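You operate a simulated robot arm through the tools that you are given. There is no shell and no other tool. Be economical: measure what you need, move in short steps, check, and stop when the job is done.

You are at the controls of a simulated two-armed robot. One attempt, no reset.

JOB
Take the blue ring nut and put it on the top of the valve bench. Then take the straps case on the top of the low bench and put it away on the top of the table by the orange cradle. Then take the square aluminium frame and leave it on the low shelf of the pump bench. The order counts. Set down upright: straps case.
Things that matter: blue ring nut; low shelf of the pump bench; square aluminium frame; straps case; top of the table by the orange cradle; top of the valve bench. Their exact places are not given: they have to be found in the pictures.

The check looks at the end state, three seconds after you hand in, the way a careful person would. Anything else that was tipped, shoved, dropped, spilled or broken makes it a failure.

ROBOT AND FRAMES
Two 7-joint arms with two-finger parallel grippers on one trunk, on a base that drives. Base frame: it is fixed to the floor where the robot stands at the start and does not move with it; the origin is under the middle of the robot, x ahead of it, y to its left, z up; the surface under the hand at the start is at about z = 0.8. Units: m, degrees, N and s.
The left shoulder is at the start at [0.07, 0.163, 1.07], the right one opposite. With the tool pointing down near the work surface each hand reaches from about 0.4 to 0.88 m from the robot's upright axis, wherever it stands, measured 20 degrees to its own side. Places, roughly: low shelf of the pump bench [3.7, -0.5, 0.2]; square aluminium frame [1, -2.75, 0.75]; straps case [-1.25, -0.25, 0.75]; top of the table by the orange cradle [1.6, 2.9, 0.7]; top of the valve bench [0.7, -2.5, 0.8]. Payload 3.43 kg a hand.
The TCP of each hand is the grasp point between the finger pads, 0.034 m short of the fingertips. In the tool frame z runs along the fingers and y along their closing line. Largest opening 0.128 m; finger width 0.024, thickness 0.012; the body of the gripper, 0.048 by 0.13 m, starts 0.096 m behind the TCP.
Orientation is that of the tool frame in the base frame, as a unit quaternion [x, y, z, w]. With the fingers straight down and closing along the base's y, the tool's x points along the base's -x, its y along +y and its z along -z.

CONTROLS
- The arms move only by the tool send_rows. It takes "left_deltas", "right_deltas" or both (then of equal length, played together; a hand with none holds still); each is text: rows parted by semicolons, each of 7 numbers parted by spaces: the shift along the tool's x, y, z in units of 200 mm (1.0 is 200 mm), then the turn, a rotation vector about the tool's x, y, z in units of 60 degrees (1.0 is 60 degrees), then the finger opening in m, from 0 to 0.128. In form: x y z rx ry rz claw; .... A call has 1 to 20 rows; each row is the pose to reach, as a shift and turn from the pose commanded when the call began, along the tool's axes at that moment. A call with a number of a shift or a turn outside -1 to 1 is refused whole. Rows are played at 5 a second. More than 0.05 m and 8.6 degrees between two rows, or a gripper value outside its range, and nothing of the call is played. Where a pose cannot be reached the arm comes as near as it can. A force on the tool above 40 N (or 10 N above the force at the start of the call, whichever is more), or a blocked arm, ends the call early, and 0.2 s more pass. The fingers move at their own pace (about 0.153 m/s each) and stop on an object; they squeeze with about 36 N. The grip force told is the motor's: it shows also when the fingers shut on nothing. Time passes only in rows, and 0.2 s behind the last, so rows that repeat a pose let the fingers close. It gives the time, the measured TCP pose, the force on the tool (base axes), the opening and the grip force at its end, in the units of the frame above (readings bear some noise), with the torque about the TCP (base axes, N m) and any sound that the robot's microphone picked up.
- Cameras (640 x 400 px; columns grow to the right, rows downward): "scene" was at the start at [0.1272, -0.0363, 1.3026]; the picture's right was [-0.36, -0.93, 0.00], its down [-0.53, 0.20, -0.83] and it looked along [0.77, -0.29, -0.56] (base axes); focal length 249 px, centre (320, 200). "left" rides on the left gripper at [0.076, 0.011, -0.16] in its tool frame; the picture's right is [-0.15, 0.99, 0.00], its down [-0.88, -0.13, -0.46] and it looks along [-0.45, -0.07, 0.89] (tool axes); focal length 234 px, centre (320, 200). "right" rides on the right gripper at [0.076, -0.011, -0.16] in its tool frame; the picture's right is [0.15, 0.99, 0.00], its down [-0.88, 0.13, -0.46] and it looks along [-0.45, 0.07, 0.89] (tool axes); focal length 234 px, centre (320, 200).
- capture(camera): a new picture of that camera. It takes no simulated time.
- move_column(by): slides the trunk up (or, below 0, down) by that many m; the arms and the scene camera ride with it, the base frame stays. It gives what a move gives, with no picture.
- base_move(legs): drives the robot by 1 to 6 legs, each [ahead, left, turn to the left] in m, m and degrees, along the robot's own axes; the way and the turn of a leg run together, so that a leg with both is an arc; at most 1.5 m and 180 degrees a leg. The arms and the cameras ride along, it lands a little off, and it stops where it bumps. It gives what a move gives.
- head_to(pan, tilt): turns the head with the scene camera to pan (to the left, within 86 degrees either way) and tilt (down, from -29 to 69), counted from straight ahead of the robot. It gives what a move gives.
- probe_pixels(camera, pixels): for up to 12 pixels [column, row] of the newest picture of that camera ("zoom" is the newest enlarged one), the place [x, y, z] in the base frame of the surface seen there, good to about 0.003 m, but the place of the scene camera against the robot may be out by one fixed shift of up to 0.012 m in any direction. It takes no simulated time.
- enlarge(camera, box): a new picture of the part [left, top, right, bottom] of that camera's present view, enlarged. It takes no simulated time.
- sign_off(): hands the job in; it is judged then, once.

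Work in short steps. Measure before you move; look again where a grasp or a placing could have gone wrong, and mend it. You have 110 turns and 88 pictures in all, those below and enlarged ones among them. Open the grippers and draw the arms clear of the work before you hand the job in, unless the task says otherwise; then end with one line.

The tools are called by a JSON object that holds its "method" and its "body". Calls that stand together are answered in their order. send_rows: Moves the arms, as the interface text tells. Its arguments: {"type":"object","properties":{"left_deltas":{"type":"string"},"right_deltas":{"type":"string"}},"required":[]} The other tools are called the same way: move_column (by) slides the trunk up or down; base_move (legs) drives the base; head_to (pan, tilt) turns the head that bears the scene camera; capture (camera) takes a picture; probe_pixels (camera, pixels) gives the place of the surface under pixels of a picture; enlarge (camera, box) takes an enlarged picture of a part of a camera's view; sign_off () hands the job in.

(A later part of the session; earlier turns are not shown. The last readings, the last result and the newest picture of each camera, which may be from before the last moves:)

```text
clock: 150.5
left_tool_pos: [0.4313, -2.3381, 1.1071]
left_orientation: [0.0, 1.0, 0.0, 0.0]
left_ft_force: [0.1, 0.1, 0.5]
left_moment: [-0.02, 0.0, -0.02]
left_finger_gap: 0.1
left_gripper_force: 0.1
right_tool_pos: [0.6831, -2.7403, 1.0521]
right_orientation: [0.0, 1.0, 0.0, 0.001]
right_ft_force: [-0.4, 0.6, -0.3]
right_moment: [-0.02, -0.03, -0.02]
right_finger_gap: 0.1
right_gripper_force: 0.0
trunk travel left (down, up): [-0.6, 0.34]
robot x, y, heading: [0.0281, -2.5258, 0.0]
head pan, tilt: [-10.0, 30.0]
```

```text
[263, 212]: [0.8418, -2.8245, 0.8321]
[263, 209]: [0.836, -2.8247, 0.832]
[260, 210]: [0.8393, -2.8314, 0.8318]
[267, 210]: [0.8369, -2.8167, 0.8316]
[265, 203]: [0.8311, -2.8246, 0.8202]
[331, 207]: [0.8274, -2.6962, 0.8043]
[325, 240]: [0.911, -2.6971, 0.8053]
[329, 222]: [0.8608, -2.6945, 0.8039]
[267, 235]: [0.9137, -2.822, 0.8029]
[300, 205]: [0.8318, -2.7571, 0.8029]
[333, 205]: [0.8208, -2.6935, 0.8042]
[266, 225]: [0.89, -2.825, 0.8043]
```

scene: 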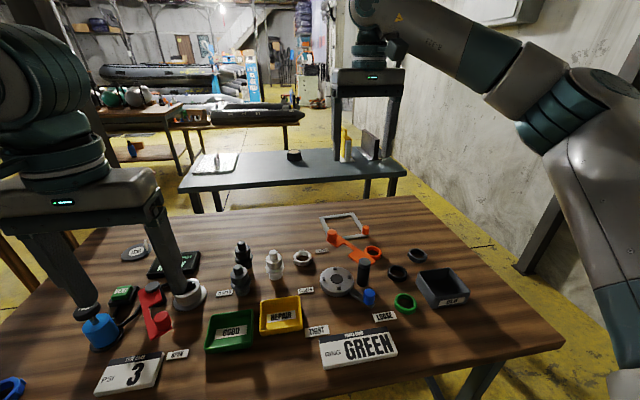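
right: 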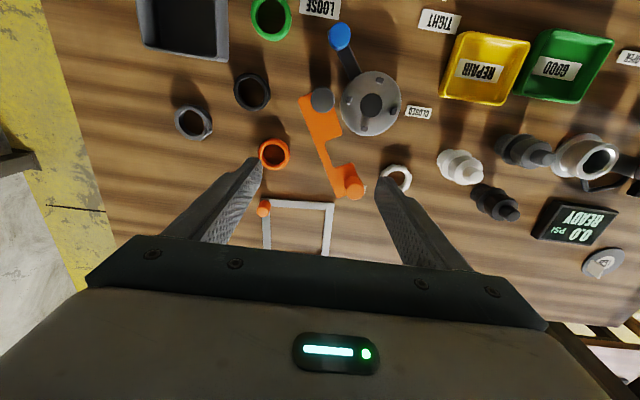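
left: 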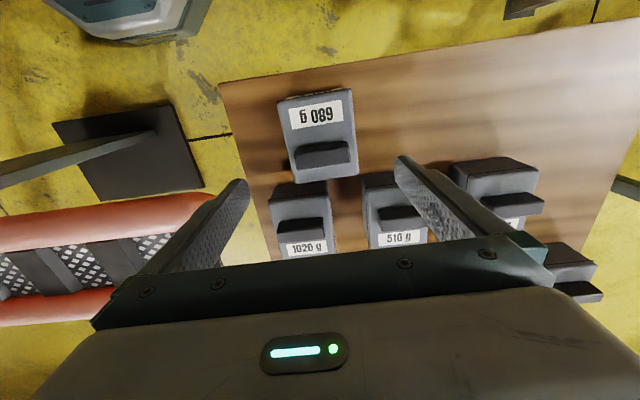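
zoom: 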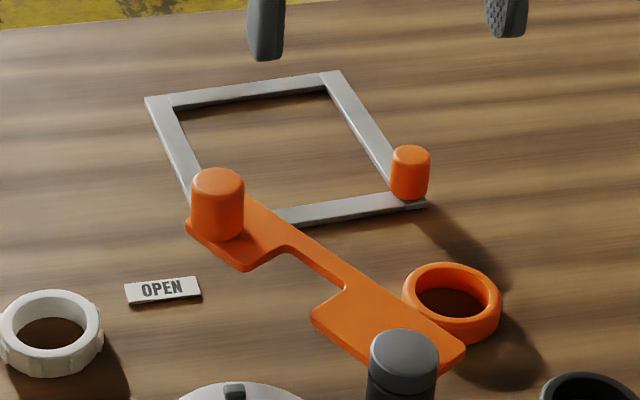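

Knob centre (0.839,-2.824), top z 0.832, ~0.018 wide; the frame is only ~5 mm thick. I'll grip the knob with the hand pitched 30° forward (useful for the shelf later), first stopping just above.

{"method": "send_rows", "body": {"right_deltas": "-0.1 -0.1 0 0 -0.1 0 0.06; -0.25 -0.2 0 0 -0.2 0 0.06; -0.4 -0.3 0 0 -0.3 0 0.06; -0.55 -0.42 0 0 -0.4 0 0.06; -0.71 -0.42 0.1 0 -0.5 0 0.06; -0.71 -0.42 0.3 0 -0.5 0 0.06; -0.71 -0.42 0.5 0 -0.5 0 0.06; -0.71 -0.42 0.65 0 -0.5 0 0.06; -0.71 -0.42 0.75 0 -0.5 0 0.06; -0.71 -0.42 0.75 0 -0.5 0 0.06"}}

{"method": "capture", "body": {"camera": "right"}}

{"method": "capture", "body": {"camera": "scene"}}

```text
clock: 152.7
left_tool_pos: [0.431, -2.3372, 1.1062]
left_orientation: [0.0, 1.0, 0.0, 0.0]
left_ft_force: [1.0, 1.0, -0.9]
left_moment: [0.0, -0.03, 0.02]
left_finger_gap: 0.0998
left_gripper_force: 0.0
right_tool_pos: [0.8262, -2.828, 0.9012]
right_orientation: [0.0, 0.966, 0.0, 0.259]
right_ft_force: [0.0, -0.1, 0.0]
right_moment: [0.03, 0.0, 0.02]
right_finger_gap: 0.0599
right_gripper_force: 0.0
trunk travel left (down, up): [-0.6, 0.34]
robot x, y, heading: [0.0247, -2.5298, -0.0]
head pan, tilt: [-10.0, 30.0]
```

```text
37 pictures are left
```

right: 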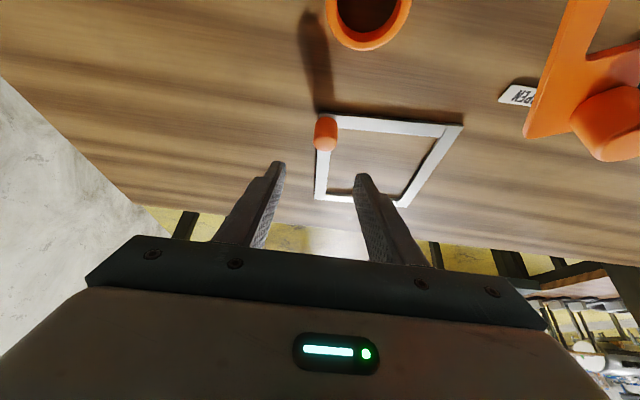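

```text
36 pictures are left
```

scene: 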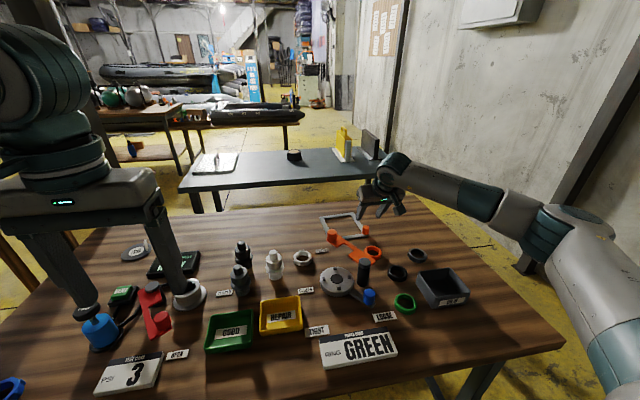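

The approach is clear; the knob is at (326,133). I'll probe it from this closer view to refine alignment.

{"method": "probe_pixels", "body": {"camera": "right", "pixels": [[316, 133], [326, 133], [336, 133], [326, 145], [326, 119], [360, 125], [400, 128], [322, 180], [328, 113]]}}

{"method": "enlarge", "body": {"camera": "right", "box": [290, 90, 390, 220]}}

```text
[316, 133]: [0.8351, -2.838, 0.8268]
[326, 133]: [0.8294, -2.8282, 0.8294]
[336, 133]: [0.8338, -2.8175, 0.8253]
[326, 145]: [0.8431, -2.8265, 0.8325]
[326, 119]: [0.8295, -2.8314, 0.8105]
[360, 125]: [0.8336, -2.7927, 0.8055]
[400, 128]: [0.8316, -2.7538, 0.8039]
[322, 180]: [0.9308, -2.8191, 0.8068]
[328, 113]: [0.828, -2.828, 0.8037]
```

```text
3.08 times, centred on (340, 155) of right
```

zoom: 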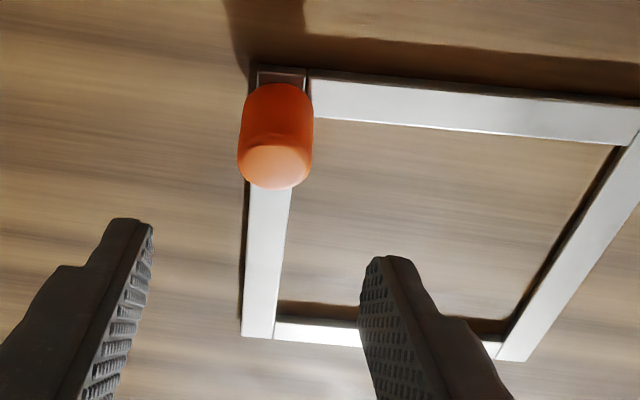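

TCP is lined up with the knob (y -2.828). I'll lower straight down 0.057 m and close.

{"method": "send_rows", "body": {"right_deltas": "0.05 0 0.087 0 0 0 0.06; 0.1 0 0.173 0 0 0 0.06; 0.1425 0 0.247 0 0 0 0.06; 0.1425 0 0.247 0 0 0 0.06; 0.1425 0 0.247 0 0 0 0.0; 0.1425 0 0.247 0 0 0 0.0; 0.1425 0 0.247 0 0 0 0.0"}}

{"method": "enlarge", "body": {"camera": "right", "box": [260, 100, 420, 220]}}

```text
clock: 154.3
left_tool_pos: [0.4316, -2.3382, 1.106]
left_orientation: [0.0, 1.0, 0.0, 0.001]
left_ft_force: [-0.1, -0.6, -0.1]
left_moment: [0.0, -0.02, 0.0]
left_finger_gap: 0.0999
left_gripper_force: 0.1
right_tool_pos: [0.8238, -2.829, 0.845]
right_orientation: [0.0, 0.966, 0.0, 0.258]
right_ft_force: [-0.4, 1.1, 0.1]
right_moment: [0.0, -0.16, 0.12]
right_finger_gap: 0.0229
right_gripper_force: 36.4
trunk travel left (down, up): [-0.6, 0.34]
robot x, y, heading: [0.0221, -2.5275, 0.2]
head pan, tilt: [-10.0, 30.0]
```

```text
3.33 times, centred on (340, 160) of right
```

zoom: 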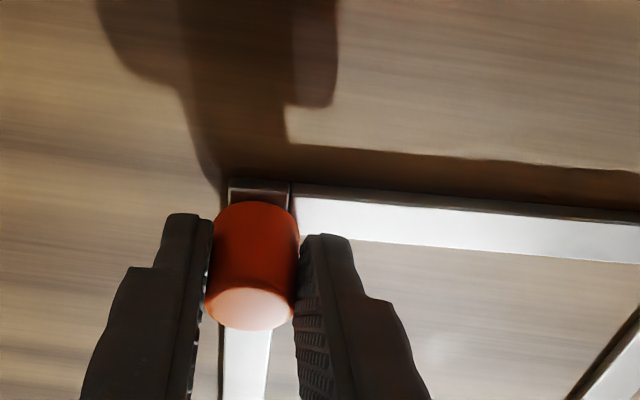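

Knob gripped (gap 0.023). A small 15 mm lift will show whether the frame comes with it.

{"method": "send_rows", "body": {"right_deltas": "-0.012 0 -0.022 0 0 0 0; -0.025 0 -0.043 0 0 0 0; -0.0375 0 -0.065 0 0 0 0; -0.0375 0 -0.065 0 0 0 0"}}

{"method": "enlarge", "body": {"camera": "right", "box": [220, 80, 480, 240]}}

{"method": "enlarge", "body": {"camera": "scene", "box": [300, 170, 420, 260]}}

```text
clock: 155.3
left_tool_pos: [0.4316, -2.3383, 1.1058]
left_orientation: [0.0, 1.0, 0.0, 0.0]
left_ft_force: [-0.4, -1.0, -0.4]
left_moment: [-0.04, -0.01, 0.0]
left_finger_gap: 0.1001
left_gripper_force: 0.1
right_tool_pos: [0.8242, -2.8277, 0.8615]
right_orientation: [0.0, 0.966, -0.001, 0.259]
right_ft_force: [0.1, -0.9, -1.7]
right_moment: [-0.09, 0.09, 0.03]
right_finger_gap: 0.0229
right_gripper_force: 36.1
trunk travel left (down, up): [-0.6, 0.34]
robot x, y, heading: [0.026, -2.5267, -0.2]
head pan, tilt: [-10.0, 30.0]
```

```text
2.46 times, centred on (350, 160) of right
```

zoom: 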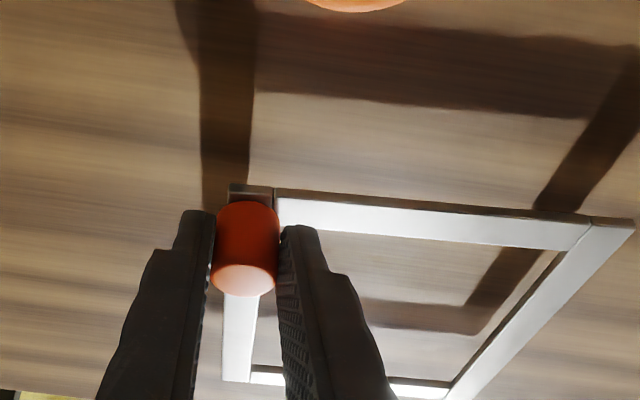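

```text
4.44 times, centred on (360, 215) of scene
```

zoom: 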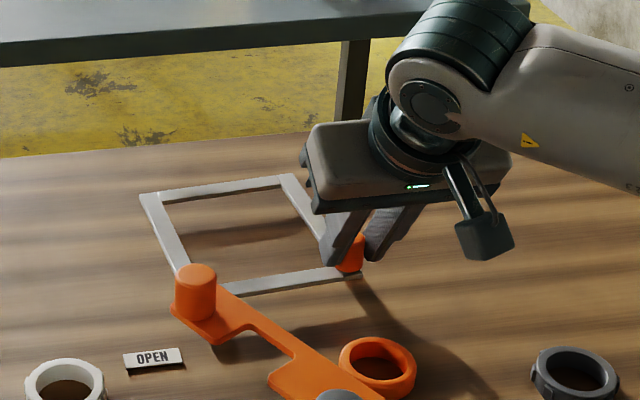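

The whole frame lifts level: the knob is its handle. I'll lift 0.2 m then draw it back toward the robot.

{"method": "send_rows", "body": {"right_deltas": "-0.08 0 -0.14 0 0 0 0; -0.18 0 -0.31 0 0 0 0; -0.28 0 -0.485 0 0 0 0; -0.38 0 -0.66 0 0 0 0; -0.48 0 -0.83 0 0 0 0; -0.55 0 -0.95 0 0 0 0; -0.55 0 -0.95 0 0 0 0"}}

{"method": "send_rows", "body": {"right_deltas": "0.1 0.05 -0.06 0 0 0 0; 0.25 0.1 -0.145 0 0 0 0; 0.4 0.15 -0.23 0 0 0 0; 0.55 0.2 -0.32 0 0 0 0; 0.7 0.25 -0.405 0 0 0 0; 0.85 0.25 -0.49 0 0 0 0; 0.95 0.25 -0.55 0 0 0 0; 0.95 0.25 -0.55 0 0 0 0"}}

{"method": "capture", "body": {"camera": "scene"}}

```text
clock: 156.9
left_tool_pos: [0.4315, -2.3377, 1.1062]
left_orientation: [0.0, 1.0, 0.0, -0.001]
left_ft_force: [-0.4, -0.4, 0.0]
left_moment: [0.01, 0.0, 0.02]
left_finger_gap: 0.1001
left_gripper_force: 0.0
right_tool_pos: [0.8261, -2.8273, 1.0792]
right_orientation: [0.0, 0.966, 0.0, 0.259]
right_ft_force: [1.0, 0.3, -0.6]
right_moment: [-0.08, 0.13, 0.0]
right_finger_gap: 0.0229
right_gripper_force: 35.6
trunk travel left (down, up): [-0.6, 0.34]
robot x, y, heading: [0.0262, -2.5291, -0.2]
head pan, tilt: [-10.0, 30.0]
```

```text
clock: 158.7
left_tool_pos: [0.4318, -2.3383, 1.1057]
left_orientation: [0.0, 1.0, 0.0, -0.001]
left_ft_force: [-0.6, 0.3, 0.0]
left_moment: [0.02, 0.04, 0.0]
left_finger_gap: 0.1001
left_gripper_force: 0.1
right_tool_pos: [0.6068, -2.7769, 1.0806]
right_orientation: [0.0, 0.966, 0.0, 0.259]
right_ft_force: [0.1, -0.5, -1.6]
right_moment: [-0.08, 0.1, 0.01]
right_finger_gap: 0.0226
right_gripper_force: 36.1
trunk travel left (down, up): [-0.6, 0.34]
robot x, y, heading: [0.0271, -2.5245, 0.1]
head pan, tilt: [-10.0, 30.0]
```

```text
31 pictures are left
```

scene: 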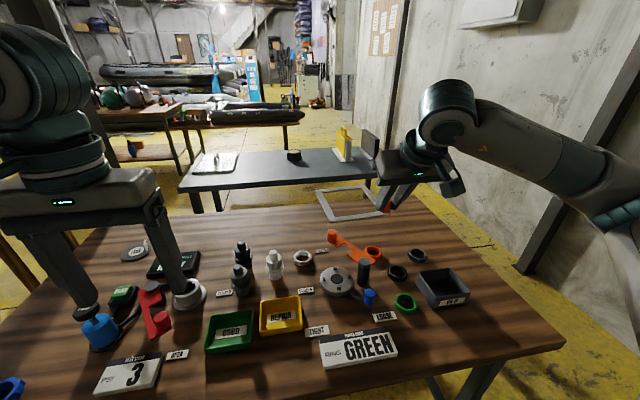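

Frame is held level. I'll back out from the bench and slide left to y ≈ -1.35 to look along +x for a route to the pump bench.

{"method": "base_move", "body": {"legs": [[-0.35, 0, 0], [0, 1.15, 0]]}}

{"method": "head_to", "body": {"pan": 5, "tilt": 22}}

{"method": "capture", "body": {"camera": "scene"}}

```text
clock: 166.4
left_tool_pos: [0.0721, -1.1845, 1.1067]
left_orientation: [-0.008, 1.0, 0.0, -0.002]
left_ft_force: [0.5, -0.4, 0.8]
left_moment: [-0.03, -0.02, 0.0]
left_finger_gap: 0.1001
left_gripper_force: 0.0
right_tool_pos: [0.2551, -1.6208, 1.0802]
right_orientation: [-0.009, 0.966, 0.002, 0.259]
right_ft_force: [-0.5, 0.5, -1.9]
right_moment: [-0.08, 0.1, 0.0]
right_finger_gap: 0.0229
right_gripper_force: 36.0
trunk travel left (down, up): [-0.6, 0.34]
robot x, y, heading: [-0.3291, -1.3825, 1.1]
head pan, tilt: [-10.0, 30.0]
```

```text
clock: 167.1
left_tool_pos: [0.0713, -1.185, 1.1062]
left_orientation: [-0.009, 1.0, 0.0, -0.001]
left_ft_force: [0.0, -0.1, -0.1]
left_moment: [0.01, 0.0, 0.0]
left_finger_gap: 0.0999
left_gripper_force: 0.0
right_tool_pos: [0.2558, -1.6216, 1.0813]
right_orientation: [-0.008, 0.966, 0.002, 0.259]
right_ft_force: [0.6, -0.5, -1.3]
right_moment: [-0.06, 0.06, -0.01]
right_finger_gap: 0.0226
right_gripper_force: 35.8
trunk travel left (down, up): [-0.6, 0.34]
robot x, y, heading: [-0.3319, -1.3814, 0.9]
head pan, tilt: [5.0, 22.0]
```

```text
30 pictures are left
```

scene: 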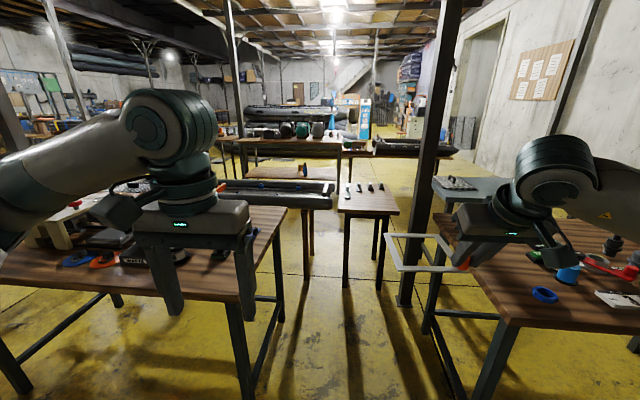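

I see the pump bench at (290,145) ahead with its low shelf at (275,172), a small table at (365,200), and a post at (415,280). I'll probe to find the passages.

{"method": "probe_pixels", "body": {"camera": "scene", "pixels": [[345, 210], [398, 208], [385, 188], [405, 300], [280, 290], [240, 330], [330, 200], [300, 172], [270, 172], [450, 215], [350, 150], [425, 320]]}}

{"method": "enlarge", "body": {"camera": "scene", "box": [210, 110, 470, 270]}}

```text
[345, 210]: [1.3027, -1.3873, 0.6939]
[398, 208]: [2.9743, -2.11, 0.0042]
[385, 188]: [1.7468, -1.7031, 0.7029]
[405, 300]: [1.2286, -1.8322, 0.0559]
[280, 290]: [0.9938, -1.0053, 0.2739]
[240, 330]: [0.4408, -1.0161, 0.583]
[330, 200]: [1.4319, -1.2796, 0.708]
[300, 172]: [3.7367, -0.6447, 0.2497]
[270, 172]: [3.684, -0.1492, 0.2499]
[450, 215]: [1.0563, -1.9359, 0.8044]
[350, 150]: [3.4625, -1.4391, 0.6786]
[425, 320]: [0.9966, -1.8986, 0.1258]
```

```text
2.46 times, centred on (340, 190) of scene
```

zoom: 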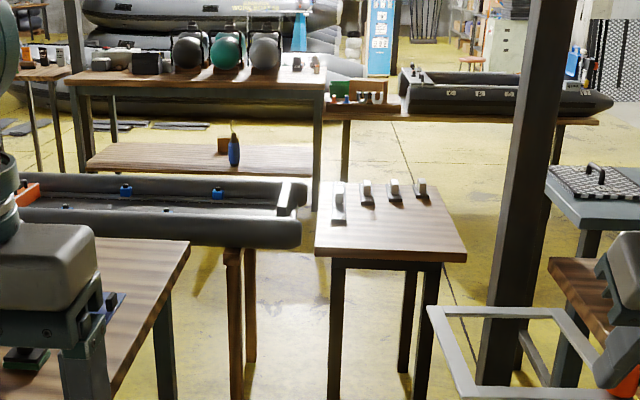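

East is blocked here: small table y -1.72…-1.28 touches the tray end and the post. The other gap may be between the start table's left end and the green bench; I'll slide left to y ≈ 0.65 and look.

{"method": "base_move", "body": {"legs": [[-0.1, 0, -1], [0, 1.0, 0], [0, 1.05, 0]]}}

{"method": "head_to", "body": {"pan": 0, "tilt": 25}}

{"method": "capture", "body": {"camera": "scene"}}

```text
clock: 178.1
left_tool_pos: [0.0067, 0.8488, 1.1071]
left_orientation: [0.013, 1.0, 0.001, 0.0]
left_ft_force: [0.3, -0.4, 0.6]
left_moment: [0.0, -0.02, 0.01]
left_finger_gap: 0.1002
left_gripper_force: 0.0
right_tool_pos: [0.1702, 0.4043, 1.0806]
right_orientation: [0.014, 0.966, -0.004, 0.259]
right_ft_force: [-0.2, 0.0, -1.4]
right_moment: [-0.04, 0.12, -0.01]
right_finger_gap: 0.0226
right_gripper_force: 36.5
trunk travel left (down, up): [-0.6, 0.34]
robot x, y, heading: [-0.4039, 0.6696, -1.6]
head pan, tilt: [5.0, 22.0]
```

```text
clock: 178.8
left_tool_pos: [0.0068, 0.848, 1.1063]
left_orientation: [0.013, 1.0, 0.0, 0.0]
left_ft_force: [0.6, 0.0, 0.2]
left_moment: [-0.01, -0.01, -0.01]
left_finger_gap: 0.1
left_gripper_force: 0.1
right_tool_pos: [0.1705, 0.4051, 1.081]
right_orientation: [0.014, 0.966, -0.003, 0.26]
right_ft_force: [-0.2, 0.0, -1.5]
right_moment: [-0.07, 0.11, -0.01]
right_finger_gap: 0.0228
right_gripper_force: 36.4
trunk travel left (down, up): [-0.6, 0.34]
robot x, y, heading: [-0.4025, 0.6719, -1.6]
head pan, tilt: [0.0, 25.0]
```

```text
28 pictures are left
```

scene: 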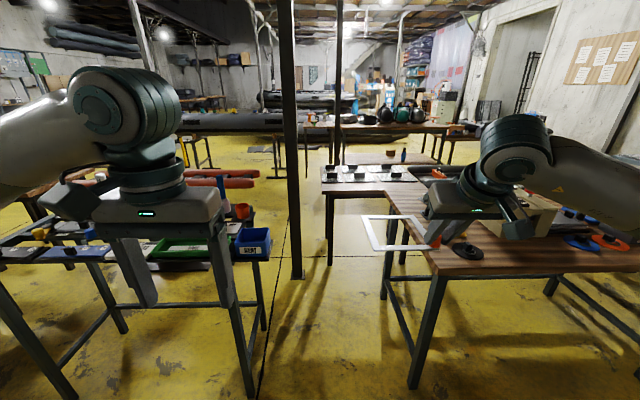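

There's an aisle ahead between the green bench and the start table, with a post at (296,275). I'll probe the legs and post.

{"method": "probe_pixels", "body": {"camera": "scene", "pixels": [[297, 272], [291, 272], [303, 272], [250, 385], [262, 322], [412, 380], [385, 290], [330, 260], [270, 250], [365, 212], [323, 180], [252, 180]]}}

{"method": "enlarge", "body": {"camera": "scene", "box": [170, 90, 450, 290]}}

```text
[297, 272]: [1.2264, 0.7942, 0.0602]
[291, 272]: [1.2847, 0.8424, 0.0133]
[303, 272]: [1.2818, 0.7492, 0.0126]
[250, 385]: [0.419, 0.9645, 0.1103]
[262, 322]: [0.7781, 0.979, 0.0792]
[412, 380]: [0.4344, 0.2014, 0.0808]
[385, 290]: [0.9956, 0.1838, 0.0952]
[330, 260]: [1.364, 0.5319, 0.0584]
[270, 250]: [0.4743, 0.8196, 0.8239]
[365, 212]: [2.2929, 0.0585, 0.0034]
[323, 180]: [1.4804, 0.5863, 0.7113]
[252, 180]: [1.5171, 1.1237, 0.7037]
```

```text
2.00 times, centred on (310, 190) of scene
```

zoom: 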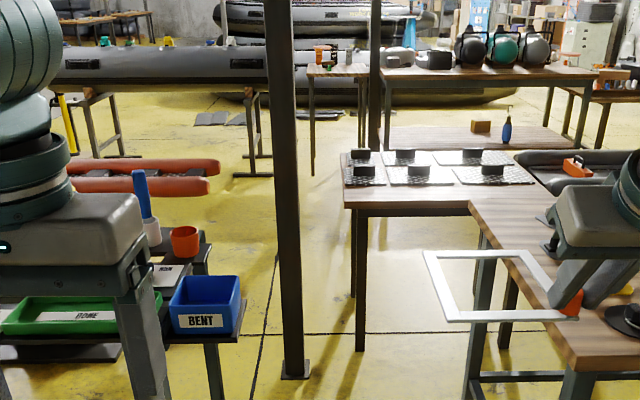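

The post (1.26,0.80) leaves only ~0.16–0.37 m gaps here, too narrow for the 0.54 m base. I'll go north along the aisle to look for a way around the long bench.

{"method": "base_move", "body": {"legs": [[0, 0, 1.8], [0, 1.4, 0], [0, 1.4, 0], [0, 1.2, 0]]}}

{"method": "head_to", "body": {"pan": 35, "tilt": 18}}

{"method": "capture", "body": {"camera": "scene"}}

```text
clock: 198.5
left_tool_pos: [0.0192, 4.8854, 1.1059]
left_orientation: [0.003, 1.0, 0.0, 0.0]
left_ft_force: [-0.2, -0.4, -0.3]
left_moment: [0.01, 0.02, -0.01]
left_finger_gap: 0.1002
left_gripper_force: 0.1
right_tool_pos: [0.1922, 4.4449, 1.0801]
right_orientation: [0.003, 0.966, -0.001, 0.259]
right_ft_force: [0.6, 0.3, -1.8]
right_moment: [-0.07, 0.09, 0.01]
right_finger_gap: 0.0227
right_gripper_force: 36.3
trunk travel left (down, up): [-0.6, 0.34]
robot x, y, heading: [-0.3869, 4.6979, -0.3]
head pan, tilt: [0.0, 25.0]
```

```text
clock: 199.5
left_tool_pos: [0.0199, 4.8857, 1.1046]
left_orientation: [0.002, 1.0, 0.0, 0.0]
left_ft_force: [0.2, 0.3, 0.4]
left_moment: [-0.03, 0.0, 0.01]
left_finger_gap: 0.1001
left_gripper_force: 0.0
right_tool_pos: [0.1925, 4.4456, 1.0804]
right_orientation: [0.003, 0.966, -0.001, 0.259]
right_ft_force: [0.3, 0.4, -1.4]
right_moment: [-0.07, 0.13, -0.02]
right_finger_gap: 0.0229
right_gripper_force: 35.8
trunk travel left (down, up): [-0.6, 0.34]
robot x, y, heading: [-0.3853, 4.7013, -0.4]
head pan, tilt: [35.0, 18.0]
```

```text
26 pictures are left
```

scene: 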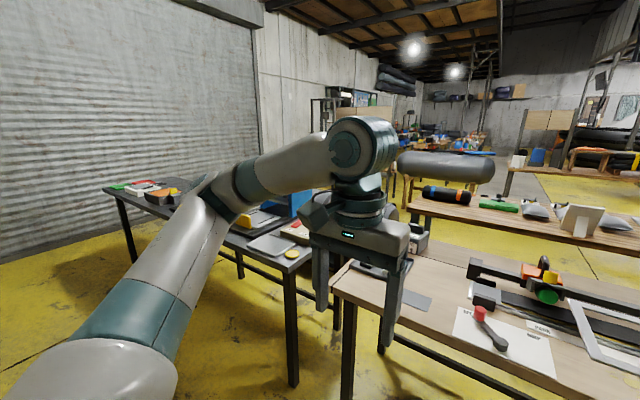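

Here the wooden bench ends near (340,290) and another dark bench begins at (290,265). I'll probe them, and the wall, for a passage.

{"method": "probe_pixels", "body": {"camera": "scene", "pixels": [[292, 270], [335, 285], [105, 190], [145, 262], [348, 380], [292, 375], [260, 180], [20, 340], [430, 195], [420, 210], [445, 185], [240, 270]]}}

{"method": "head_to", "body": {"pan": 70, "tilt": 25}}

{"method": "capture", "body": {"camera": "scene"}}

```text
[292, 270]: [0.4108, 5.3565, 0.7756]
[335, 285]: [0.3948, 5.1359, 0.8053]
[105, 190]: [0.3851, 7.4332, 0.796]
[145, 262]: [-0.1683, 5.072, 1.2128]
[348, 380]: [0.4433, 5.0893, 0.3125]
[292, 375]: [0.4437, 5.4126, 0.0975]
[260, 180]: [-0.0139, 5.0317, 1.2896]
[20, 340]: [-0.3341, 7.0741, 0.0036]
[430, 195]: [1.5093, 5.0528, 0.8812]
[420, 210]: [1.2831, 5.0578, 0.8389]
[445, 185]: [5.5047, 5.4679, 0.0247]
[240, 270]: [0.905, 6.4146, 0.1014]
```

```text
clock: 200.5
left_tool_pos: [0.0193, 4.8855, 1.1057]
left_orientation: [0.003, 1.0, -0.001, 0.001]
left_ft_force: [-0.3, 0.5, 0.6]
left_moment: [-0.01, 0.0, -0.04]
left_finger_gap: 0.0998
left_gripper_force: 0.0
right_tool_pos: [0.1933, 4.4458, 1.0798]
right_orientation: [0.003, 0.966, -0.001, 0.259]
right_ft_force: [-0.4, -0.1, -1.9]
right_moment: [-0.07, 0.09, -0.01]
right_finger_gap: 0.0229
right_gripper_force: 35.9
trunk travel left (down, up): [-0.6, 0.34]
robot x, y, heading: [-0.3888, 4.7, -0.5]
head pan, tilt: [70.0, 25.0]
```

```text
25 pictures are left
```

scene: 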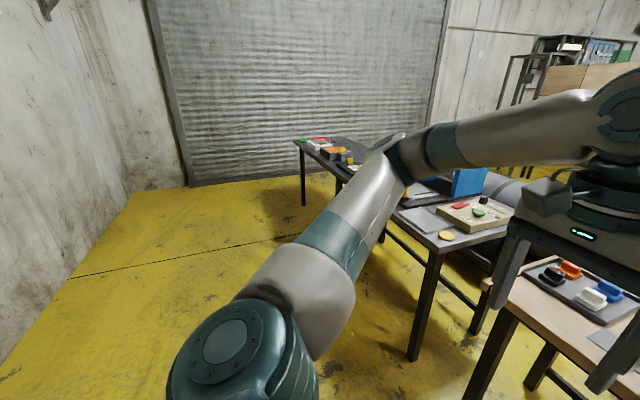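

The dark bench runs y 5.35–7.43. I'll probe the shutter behind to see whether I can pass around its far end.

{"method": "probe_pixels", "body": {"camera": "scene", "pixels": [[190, 180], [250, 178], [320, 160], [295, 143], [330, 140], [304, 203], [395, 120], [470, 120], [600, 120], [560, 165], [545, 180], [265, 185]]}}

{"method": "enlarge", "body": {"camera": "scene", "box": [240, 90, 560, 290]}}

```text
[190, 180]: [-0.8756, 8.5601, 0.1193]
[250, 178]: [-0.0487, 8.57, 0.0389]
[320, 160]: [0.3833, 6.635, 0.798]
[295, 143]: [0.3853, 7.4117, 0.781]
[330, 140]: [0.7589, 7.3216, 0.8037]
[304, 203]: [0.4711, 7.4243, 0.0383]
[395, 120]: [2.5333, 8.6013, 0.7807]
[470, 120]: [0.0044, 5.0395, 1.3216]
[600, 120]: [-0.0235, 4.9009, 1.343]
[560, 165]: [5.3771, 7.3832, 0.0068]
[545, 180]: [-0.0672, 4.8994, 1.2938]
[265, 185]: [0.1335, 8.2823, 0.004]
```

```text
2.00 times, centred on (400, 190) of scene
```

zoom: 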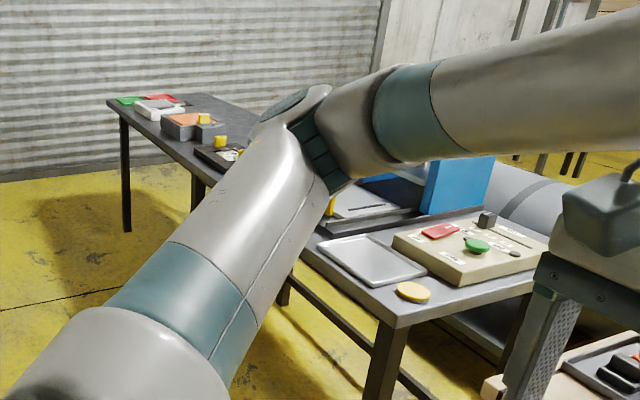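

The shutter is at y 8.57 and the bench ends at 7.43, so there's a 1.1 m passage at y ≈ 7.97. I'll slide there and go ahead to see the other side.

{"method": "base_move", "body": {"legs": [[0, 1.4, 0.4], [0, 1.4, 0], [0, 0.45, 0]]}}

{"method": "head_to", "body": {"pan": -35, "tilt": 18}}

{"method": "capture", "body": {"camera": "scene"}}

```text
clock: 216.4
left_tool_pos: [0.022, 8.1284, 1.1057]
left_orientation: [-0.002, 1.0, 0.0, 0.001]
left_ft_force: [-0.6, 0.5, 0.0]
left_moment: [0.01, 0.0, -0.03]
left_finger_gap: 0.0999
left_gripper_force: 0.1
right_tool_pos: [0.2003, 7.6918, 1.0806]
right_orientation: [-0.001, 0.966, 0.0, 0.258]
right_ft_force: [0.0, 0.0, -1.3]
right_moment: [-0.09, 0.08, -0.01]
right_finger_gap: 0.0224
right_gripper_force: 35.5
trunk travel left (down, up): [-0.6, 0.34]
robot x, y, heading: [-0.3847, 7.9412, 0.2]
head pan, tilt: [70.0, 25.0]
```

```text
clock: 218.2
left_tool_pos: [0.0227, 8.1282, 1.1061]
left_orientation: [-0.002, 1.0, 0.0, 0.0]
left_ft_force: [-0.6, -0.4, -0.2]
left_moment: [-0.02, -0.01, 0.0]
left_finger_gap: 0.1
left_gripper_force: 0.1
right_tool_pos: [0.1997, 7.6905, 1.0815]
right_orientation: [-0.002, 0.966, 0.0, 0.259]
right_ft_force: [-0.1, -0.1, -1.1]
right_moment: [-0.11, 0.11, -0.01]
right_finger_gap: 0.0228
right_gripper_force: 35.9
trunk travel left (down, up): [-0.6, 0.34]
robot x, y, heading: [-0.3808, 7.9412, 0.0]
head pan, tilt: [-35.0, 18.0]
```

```text
23 pictures are left
```

scene: 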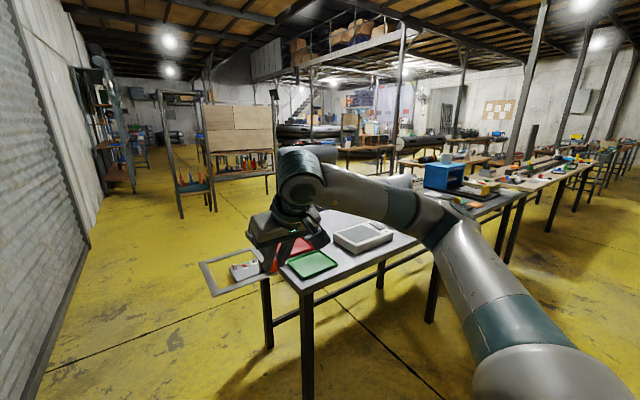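

Open floor ahead past the dark bench. I'll go ahead about 2.2 m and look to the right (south).

{"method": "base_move", "body": {"legs": [[1.2, 0, 0], [1.1, 0, 0]]}}

{"method": "head_to", "body": {"pan": -70, "tilt": 15}}

{"method": "capture", "body": {"camera": "scene"}}

```text
clock: 229.6
left_tool_pos: [2.3614, 8.0863, 1.1056]
left_orientation: [0.018, 1.0, -0.001, 0.0]
left_ft_force: [-0.3, -0.5, 0.1]
left_moment: [-0.01, 0.0, -0.03]
left_finger_gap: 0.0999
left_gripper_force: 0.1
right_tool_pos: [2.5217, 7.6408, 1.0808]
right_orientation: [0.019, 0.966, -0.005, 0.259]
right_ft_force: [0.0, -1.0, -2.0]
right_moment: [-0.06, 0.12, 0.01]
right_finger_gap: 0.0227
right_gripper_force: 36.2
trunk travel left (down, up): [-0.6, 0.34]
robot x, y, heading: [1.9463, 7.9116, -2.3]
head pan, tilt: [-35.0, 18.0]
```

```text
clock: 230.7
left_tool_pos: [2.3619, 8.0857, 1.1074]
left_orientation: [0.018, 1.0, 0.0, -0.001]
left_ft_force: [-0.8, -0.2, -0.2]
left_moment: [-0.01, 0.02, 0.01]
left_finger_gap: 0.1004
left_gripper_force: 0.0
right_tool_pos: [2.5218, 7.6402, 1.0804]
right_orientation: [0.019, 0.966, -0.005, 0.259]
right_ft_force: [0.2, 0.1, -2.2]
right_moment: [-0.09, 0.09, -0.02]
right_finger_gap: 0.0225
right_gripper_force: 35.6
trunk travel left (down, up): [-0.6, 0.34]
robot x, y, heading: [1.9511, 7.9144, -1.9]
head pan, tilt: [-70.0, 15.0]
```

```text
22 pictures are left
```

scene: 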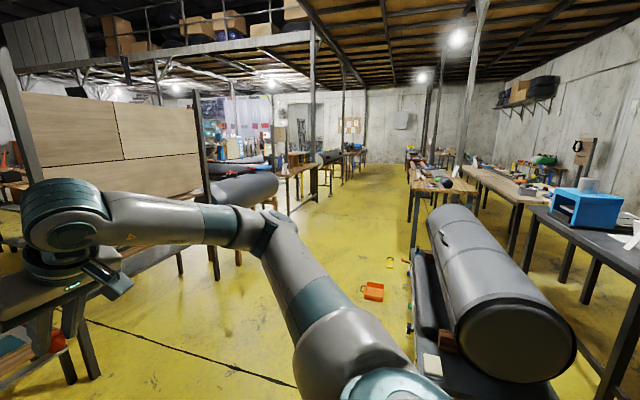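

The corridor runs south through the middle, with small objects on the floor near (372,291). I'll probe the boundaries.

{"method": "probe_pixels", "body": {"camera": "scene", "pixels": [[372, 297], [390, 264], [362, 285], [415, 325], [300, 212], [317, 200], [265, 200], [216, 278], [95, 375], [412, 240], [408, 200], [330, 200]]}}

{"method": "enlarge", "body": {"camera": "scene", "box": [180, 120, 460, 320]}}

```text
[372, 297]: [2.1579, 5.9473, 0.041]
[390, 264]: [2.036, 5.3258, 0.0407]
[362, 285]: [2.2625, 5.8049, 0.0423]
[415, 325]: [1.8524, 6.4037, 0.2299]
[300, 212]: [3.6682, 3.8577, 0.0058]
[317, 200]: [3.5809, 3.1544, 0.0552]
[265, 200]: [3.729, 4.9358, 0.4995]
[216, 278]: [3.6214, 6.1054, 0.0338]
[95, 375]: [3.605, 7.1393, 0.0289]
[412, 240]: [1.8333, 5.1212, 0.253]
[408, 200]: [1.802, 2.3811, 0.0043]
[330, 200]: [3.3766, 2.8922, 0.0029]
```

```text
2.00 times, centred on (320, 220) of scene
```

zoom: 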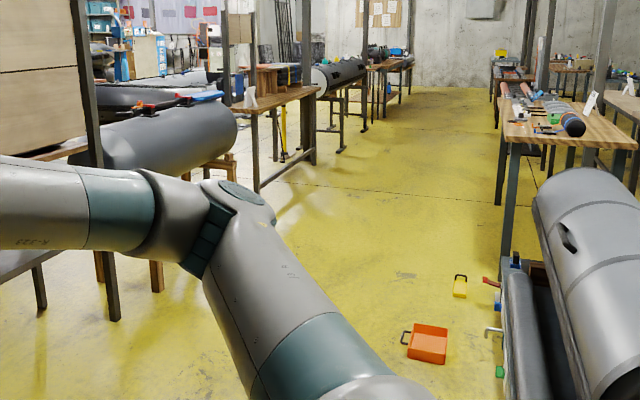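

Corridor is x 2.35–3.5. I'll move ahead to x≈2.85, turn right to face -y, and drive down it.

{"method": "base_move", "body": {"legs": [[0.9, 0, 0], [0, 0, -88]]}}

{"method": "head_to", "body": {"pan": 5, "tilt": 18}}

{"method": "capture", "body": {"camera": "scene"}}

```text
clock: 239.1
left_tool_pos: [3.0217, 7.4735, 1.1064]
left_orientation: [0.709, 0.705, 0.0, 0.0]
left_ft_force: [0.8, -0.2, 0.1]
left_moment: [0.03, 0.01, -0.03]
left_finger_gap: 0.1
left_gripper_force: 0.1
right_tool_pos: [2.5798, 7.2992, 1.0798]
right_orientation: [0.685, 0.681, -0.184, 0.183]
right_ft_force: [0.0, 0.1, -2.5]
right_moment: [0.1, 0.06, 0.0]
right_finger_gap: 0.0228
right_gripper_force: 35.8
trunk travel left (down, up): [-0.6, 0.34]
robot x, y, heading: [2.8298, 7.8794, -90.3]
head pan, tilt: [-70.0, 15.0]
```

```text
clock: 240.6
left_tool_pos: [3.0203, 7.4731, 1.1064]
left_orientation: [0.708, 0.706, 0.0, -0.001]
left_ft_force: [-0.1, 0.1, -0.5]
left_moment: [0.01, -0.03, 0.02]
left_finger_gap: 0.1
left_gripper_force: 0.0
right_tool_pos: [2.5801, 7.2996, 1.081]
right_orientation: [0.685, 0.681, -0.184, 0.181]
right_ft_force: [-0.1, 0.1, -0.9]
right_moment: [0.12, 0.06, 0.02]
right_finger_gap: 0.0225
right_gripper_force: 36.1
trunk travel left (down, up): [-0.6, 0.34]
robot x, y, heading: [2.8348, 7.8812, -90.3]
head pan, tilt: [5.0, 18.0]
```

```text
20 pictures are left
```

scene: 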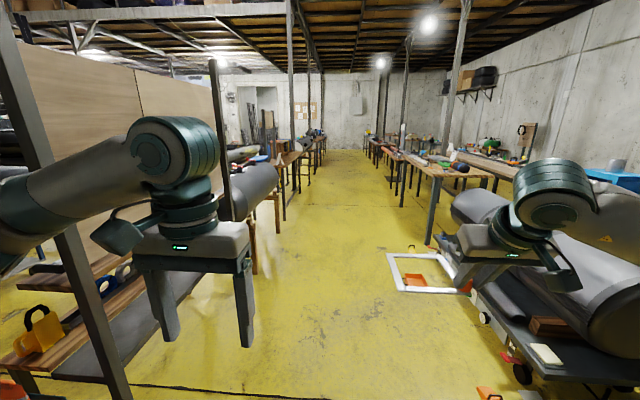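

The corridor looks clear straight ahead. I'll drive 4 m down it, then verify.

{"method": "base_move", "body": {"legs": [[1.3, 0, 0], [1.3, 0, 0], [1.3, 0, 0]]}}

{"method": "capture", "body": {"camera": "scene"}}

```text
clock: 259.4
left_tool_pos: [2.9486, 3.5459, 1.1069]
left_orientation: [0.719, 0.695, 0.001, 0.0]
left_ft_force: [-0.2, -0.2, 0.1]
left_moment: [0.01, 0.01, 0.01]
left_finger_gap: 0.0997
left_gripper_force: 0.0
right_tool_pos: [2.5056, 3.3855, 1.0802]
right_orientation: [0.695, 0.671, -0.186, 0.18]
right_ft_force: [-0.4, -0.1, -2.2]
right_moment: [0.08, 0.07, -0.02]
right_finger_gap: 0.0227
right_gripper_force: 35.7
trunk travel left (down, up): [-0.6, 0.34]
robot x, y, heading: [2.7738, 3.9604, -91.9]
head pan, tilt: [5.0, 18.0]
```

```text
19 pictures are left
```

scene: 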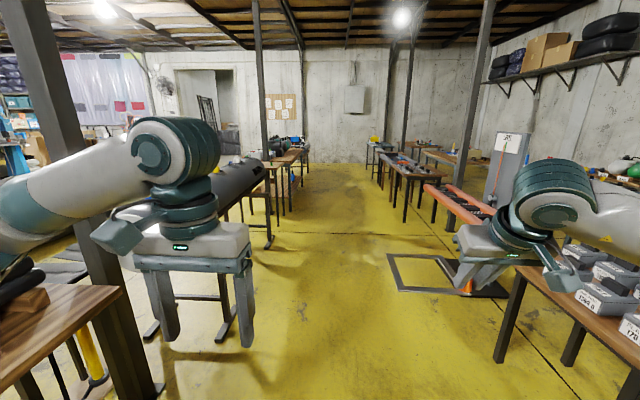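

Still clear. I'll probe the trestle feet and the pump bench on the left before continuing.

{"method": "probe_pixels", "body": {"camera": "scene", "pixels": [[222, 338], [235, 308], [272, 244], [150, 385], [268, 150], [290, 155], [285, 210], [300, 185], [440, 230], [425, 190]]}}

{"method": "base_move", "body": {"legs": [[1.2, 0.05, 1.9]]}}

{"method": "head_to", "body": {"pan": 15, "tilt": 22}}

{"method": "capture", "body": {"camera": "scene"}}

```text
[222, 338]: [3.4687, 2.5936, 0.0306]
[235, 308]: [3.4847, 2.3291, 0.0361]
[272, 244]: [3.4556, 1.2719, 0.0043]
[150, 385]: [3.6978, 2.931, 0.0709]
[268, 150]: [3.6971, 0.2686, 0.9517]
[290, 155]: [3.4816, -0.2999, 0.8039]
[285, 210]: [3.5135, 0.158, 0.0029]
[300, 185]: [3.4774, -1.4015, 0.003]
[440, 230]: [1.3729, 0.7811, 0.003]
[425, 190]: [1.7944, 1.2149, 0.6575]
```

```text
clock: 265.6
left_tool_pos: [2.9955, 2.3444, 1.1061]
left_orientation: [0.706, 0.708, -0.001, -0.001]
left_ft_force: [0.4, -0.1, 0.8]
left_moment: [-0.01, -0.02, 0.01]
left_finger_gap: 0.1
left_gripper_force: 0.1
right_tool_pos: [2.5563, 2.1653, 1.0811]
right_orientation: [0.682, 0.684, -0.183, 0.184]
right_ft_force: [0.1, -0.1, -1.4]
right_moment: [0.08, 0.11, 0.0]
right_finger_gap: 0.0226
right_gripper_force: 36.1
trunk travel left (down, up): [-0.6, 0.34]
robot x, y, heading: [2.8059, 2.7486, -90.2]
head pan, tilt: [5.0, 18.0]
```

```text
clock: 266.3
left_tool_pos: [2.9939, 2.3448, 1.1065]
left_orientation: [0.706, 0.708, 0.0, 0.0]
left_ft_force: [-0.1, -0.6, -0.6]
left_moment: [-0.01, 0.02, 0.01]
left_finger_gap: 0.1
left_gripper_force: 0.1
right_tool_pos: [2.5554, 2.1663, 1.0805]
right_orientation: [0.683, 0.684, -0.183, 0.183]
right_ft_force: [0.7, 0.2, -2.0]
right_moment: [0.1, 0.03, 0.02]
right_finger_gap: 0.0228
right_gripper_force: 36.2
trunk travel left (down, up): [-0.6, 0.34]
robot x, y, heading: [2.8055, 2.7488, -89.8]
head pan, tilt: [15.0, 22.0]
```

```text
18 pictures are left
```

scene: 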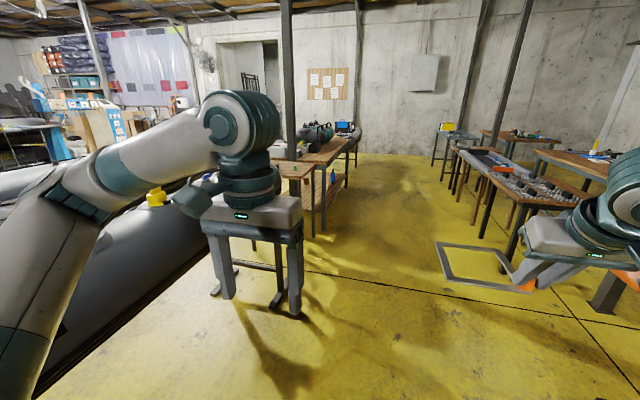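

Pump bench front is at x ≈ 3.48. I'll drive on to y ≈ -0.05 drifting to x ≈ 2.55, then turn left to face it.

{"method": "base_move", "body": {"legs": [[1.4, -0.12, 0], [1.4, -0.13, 0], [0, 0, 90]]}}

{"method": "head_to", "body": {"pan": -8, "tilt": 42}}

{"method": "capture", "body": {"camera": "scene"}}

```text
clock: 283.9
left_tool_pos: [2.9819, 0.0921, 1.1068]
left_orientation: [-0.003, 1.0, 0.0, 0.0]
left_ft_force: [0.4, 0.1, -0.6]
left_moment: [0.01, -0.01, 0.03]
left_finger_gap: 0.1002
left_gripper_force: 0.1
right_tool_pos: [3.1596, -0.3457, 1.0816]
right_orientation: [-0.003, 0.966, 0.001, 0.258]
right_ft_force: [0.3, -0.1, -1.8]
right_moment: [-0.08, 0.12, 0.03]
right_finger_gap: 0.0227
right_gripper_force: 36.3
trunk travel left (down, up): [-0.6, 0.34]
robot x, y, heading: [2.5755, -0.0972, 0.5]
head pan, tilt: [15.0, 22.0]
```

```text
clock: 284.8
left_tool_pos: [2.9817, 0.0924, 1.1059]
left_orientation: [-0.003, 1.0, 0.0, 0.0]
left_ft_force: [-0.4, 0.0, -0.6]
left_moment: [0.0, -0.01, 0.02]
left_finger_gap: 0.1
left_gripper_force: 0.0
right_tool_pos: [3.1601, -0.3449, 1.0804]
right_orientation: [-0.003, 0.966, 0.001, 0.259]
right_ft_force: [0.6, 0.4, -1.3]
right_moment: [-0.07, 0.12, -0.04]
right_finger_gap: 0.0226
right_gripper_force: 35.7
trunk travel left (down, up): [-0.6, 0.34]
robot x, y, heading: [2.5793, -0.0971, 0.5]
head pan, tilt: [-8.0, 42.0]
```

```text
17 pictures are left
```

scene: 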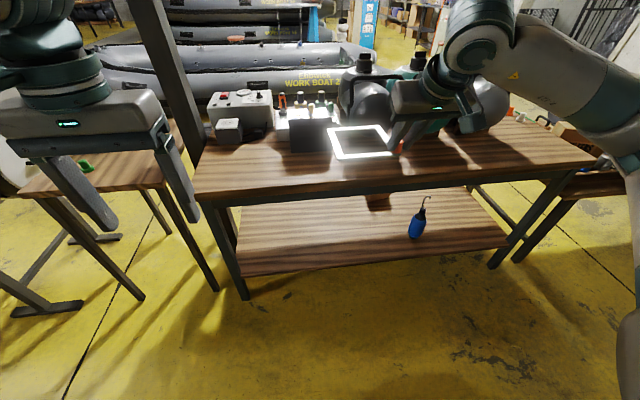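

I can see the low shelf (front edge (240,275)–(505,240)), with a bottle at (417,225) and a brown block at (378,203). I'll probe the geometry.

{"method": "probe_pixels", "body": {"camera": "scene", "pixels": [[245, 268], [330, 258], [330, 230], [400, 250], [417, 232], [378, 205], [300, 240], [198, 196], [330, 188], [330, 197], [240, 290], [495, 262]]}}

```text
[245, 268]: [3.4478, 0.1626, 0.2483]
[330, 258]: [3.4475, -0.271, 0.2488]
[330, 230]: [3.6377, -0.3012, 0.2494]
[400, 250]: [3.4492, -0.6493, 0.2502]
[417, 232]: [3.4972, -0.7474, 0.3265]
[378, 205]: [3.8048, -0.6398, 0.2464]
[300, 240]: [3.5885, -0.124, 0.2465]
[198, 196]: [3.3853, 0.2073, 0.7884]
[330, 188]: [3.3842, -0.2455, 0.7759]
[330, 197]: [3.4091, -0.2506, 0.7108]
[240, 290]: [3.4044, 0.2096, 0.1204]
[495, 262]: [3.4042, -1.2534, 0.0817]
```

Shelf front edge x 3.44, z 0.249; bench top edge x 3.385, rail bottom ~z 0.70. The target spot y≈-0.3 is free. I'll check the surroundings left of the robot, then lower the trunk 0.58 m here, where frame front (≈3.33) is still clear of the top.

{"method": "probe_pixels", "body": {"camera": "scene", "pixels": [[80, 304], [20, 312], [140, 295], [160, 185], [25, 195], [217, 285], [5, 280], [395, 150], [330, 155]]}}

```text
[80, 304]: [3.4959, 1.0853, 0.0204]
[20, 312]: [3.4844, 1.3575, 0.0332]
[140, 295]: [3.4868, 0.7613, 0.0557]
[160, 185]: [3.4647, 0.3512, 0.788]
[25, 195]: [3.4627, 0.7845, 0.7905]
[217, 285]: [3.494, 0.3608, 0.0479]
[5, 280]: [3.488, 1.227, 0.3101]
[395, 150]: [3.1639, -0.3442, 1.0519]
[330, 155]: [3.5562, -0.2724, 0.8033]
```

Everything on the left is at x ≥ 3.46, so it is clear. Lowering the trunk.

{"method": "move_column", "body": {"by": -0.58}}

{"method": "capture", "body": {"camera": "scene"}}

```text
refused: -0.58 is not a number from -0.4 to 0.4
```

```text
16 pictures are left
```

scene: 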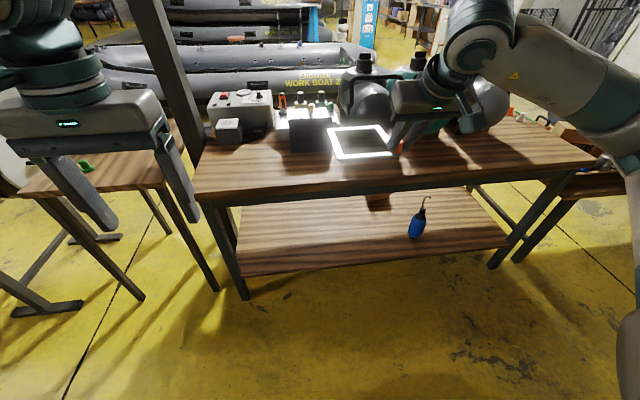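

A single slide is limited to 0.4 m, so I'll do it in two steps.

{"method": "move_column", "body": {"by": -0.3}}

{"method": "move_column", "body": {"by": -0.28}}

{"method": "capture", "body": {"camera": "scene"}}

```text
clock: 287.8
left_tool_pos: [2.9808, 0.0914, 0.8066]
left_orientation: [-0.003, 1.0, 0.0, 0.0]
left_ft_force: [0.8, 0.0, 0.3]
left_moment: [0.01, -0.02, 0.0]
left_finger_gap: 0.1
left_gripper_force: 0.0
right_tool_pos: [3.1596, -0.3473, 0.7804]
right_orientation: [-0.003, 0.966, 0.001, 0.258]
right_ft_force: [0.6, 0.3, -1.0]
right_moment: [-0.12, 0.11, -0.03]
right_finger_gap: 0.0229
right_gripper_force: 36.1
trunk travel left (down, up): [-0.3, 0.64]
robot x, y, heading: [2.5772, -0.1, 0.3]
head pan, tilt: [-8.0, 42.0]
```

```text
clock: 290.6
left_tool_pos: [2.9805, 0.0918, 0.5264]
left_orientation: [-0.002, 1.0, -0.001, 0.0]
left_ft_force: [-0.2, 0.6, -0.2]
left_moment: [0.01, 0.01, 0.0]
left_finger_gap: 0.1
left_gripper_force: 0.1
right_tool_pos: [3.1591, -0.3466, 0.5012]
right_orientation: [-0.002, 0.966, 0.001, 0.259]
right_ft_force: [-0.5, 0.9, -1.5]
right_moment: [-0.09, 0.09, -0.01]
right_finger_gap: 0.0229
right_gripper_force: 35.9
trunk travel left (down, up): [-0.02, 0.92]
robot x, y, heading: [2.5752, -0.0988, 0.4]
head pan, tilt: [-8.0, 42.0]
```

```text
15 pictures are left
```

scene: 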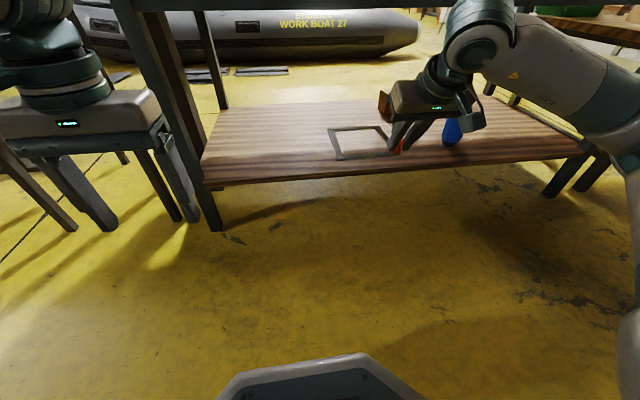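

Good view of shelf and frame. I'll lower the hand 0.14 m straight down (frame bottom ≈ 0.315).

{"method": "send_rows", "body": {"right_deltas": "0.08 0 0.14 0 0 0 0; 0.16 0 0.28 0 0 0 0; 0.24 0 0.42 0 0 0 0; 0.32 0 0.55 0 0 0 0; 0.35 0 0.606 0 0 0 0; 0.35 0 0.606 0 0 0 0"}}

{"method": "base_move", "body": {"legs": [[0.2, 0, 0]]}}

{"method": "capture", "body": {"camera": "scene"}}

```text
clock: 292.0
left_tool_pos: [2.9823, 0.0925, 0.5266]
left_orientation: [-0.003, 1.0, 0.0, 0.0]
left_ft_force: [-0.3, -0.1, 0.3]
left_moment: [-0.02, 0.0, -0.01]
left_finger_gap: 0.0999
left_gripper_force: 0.0
right_tool_pos: [3.1591, -0.3459, 0.3621]
right_orientation: [-0.003, 0.966, 0.001, 0.258]
right_ft_force: [-0.3, 0.3, -0.9]
right_moment: [-0.07, 0.1, 0.03]
right_finger_gap: 0.0228
right_gripper_force: 35.8
trunk travel left (down, up): [-0.02, 0.92]
robot x, y, heading: [2.5792, -0.0958, 0.3]
head pan, tilt: [-8.0, 42.0]
```

```text
clock: 293.6
left_tool_pos: [3.1774, 0.0943, 0.5275]
left_orientation: [-0.004, 1.0, 0.0, 0.0]
left_ft_force: [0.3, 0.4, -0.1]
left_moment: [-0.03, 0.0, -0.01]
left_finger_gap: 0.0999
left_gripper_force: 0.1
right_tool_pos: [3.3571, -0.3436, 0.3622]
right_orientation: [-0.004, 0.966, 0.002, 0.259]
right_ft_force: [-0.3, -0.7, -2.0]
right_moment: [-0.05, 0.11, 0.01]
right_finger_gap: 0.0227
right_gripper_force: 35.7
trunk travel left (down, up): [-0.02, 0.92]
robot x, y, heading: [2.7732, -0.0941, 0.4]
head pan, tilt: [-8.0, 42.0]
```

```text
14 pictures are left
```

scene: 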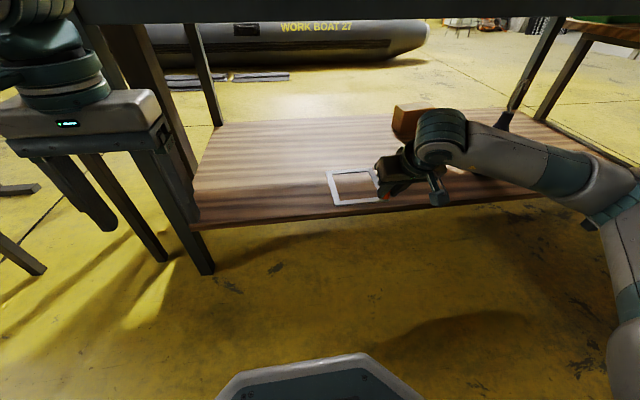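

Frame is entering over the shelf. The forearm is near the bottle; I'll probe forearm, wrist, and bottle positions before moving further in.

{"method": "probe_pixels", "body": {"camera": "scene", "pixels": [[440, 115], [480, 130], [520, 150], [570, 165], [590, 160], [515, 105], [525, 90], [500, 125], [410, 115], [350, 20], [350, 8], [440, 140]]}}

{"method": "enlarge", "body": {"camera": "scene", "box": [300, 60, 640, 280]}}

```text
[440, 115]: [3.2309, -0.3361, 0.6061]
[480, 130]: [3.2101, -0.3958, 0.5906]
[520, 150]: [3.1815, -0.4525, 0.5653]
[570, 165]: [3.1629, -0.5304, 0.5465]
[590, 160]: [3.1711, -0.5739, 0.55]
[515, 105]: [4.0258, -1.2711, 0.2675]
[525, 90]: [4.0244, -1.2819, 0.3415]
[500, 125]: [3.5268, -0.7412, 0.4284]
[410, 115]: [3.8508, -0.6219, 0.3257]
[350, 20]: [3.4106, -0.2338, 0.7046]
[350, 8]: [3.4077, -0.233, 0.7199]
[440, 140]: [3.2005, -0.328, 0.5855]
```

```text
1.82 times, centred on (470, 170) of scene
```

zoom: 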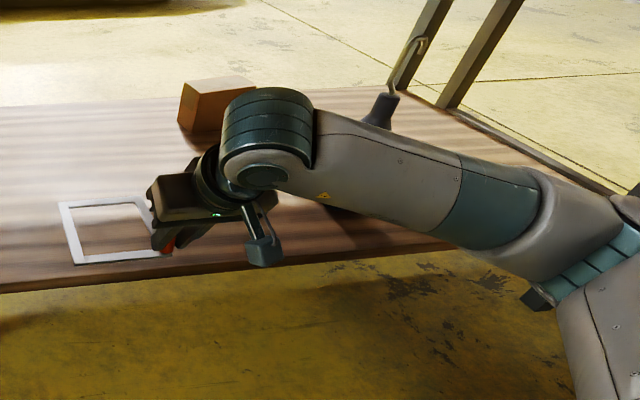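

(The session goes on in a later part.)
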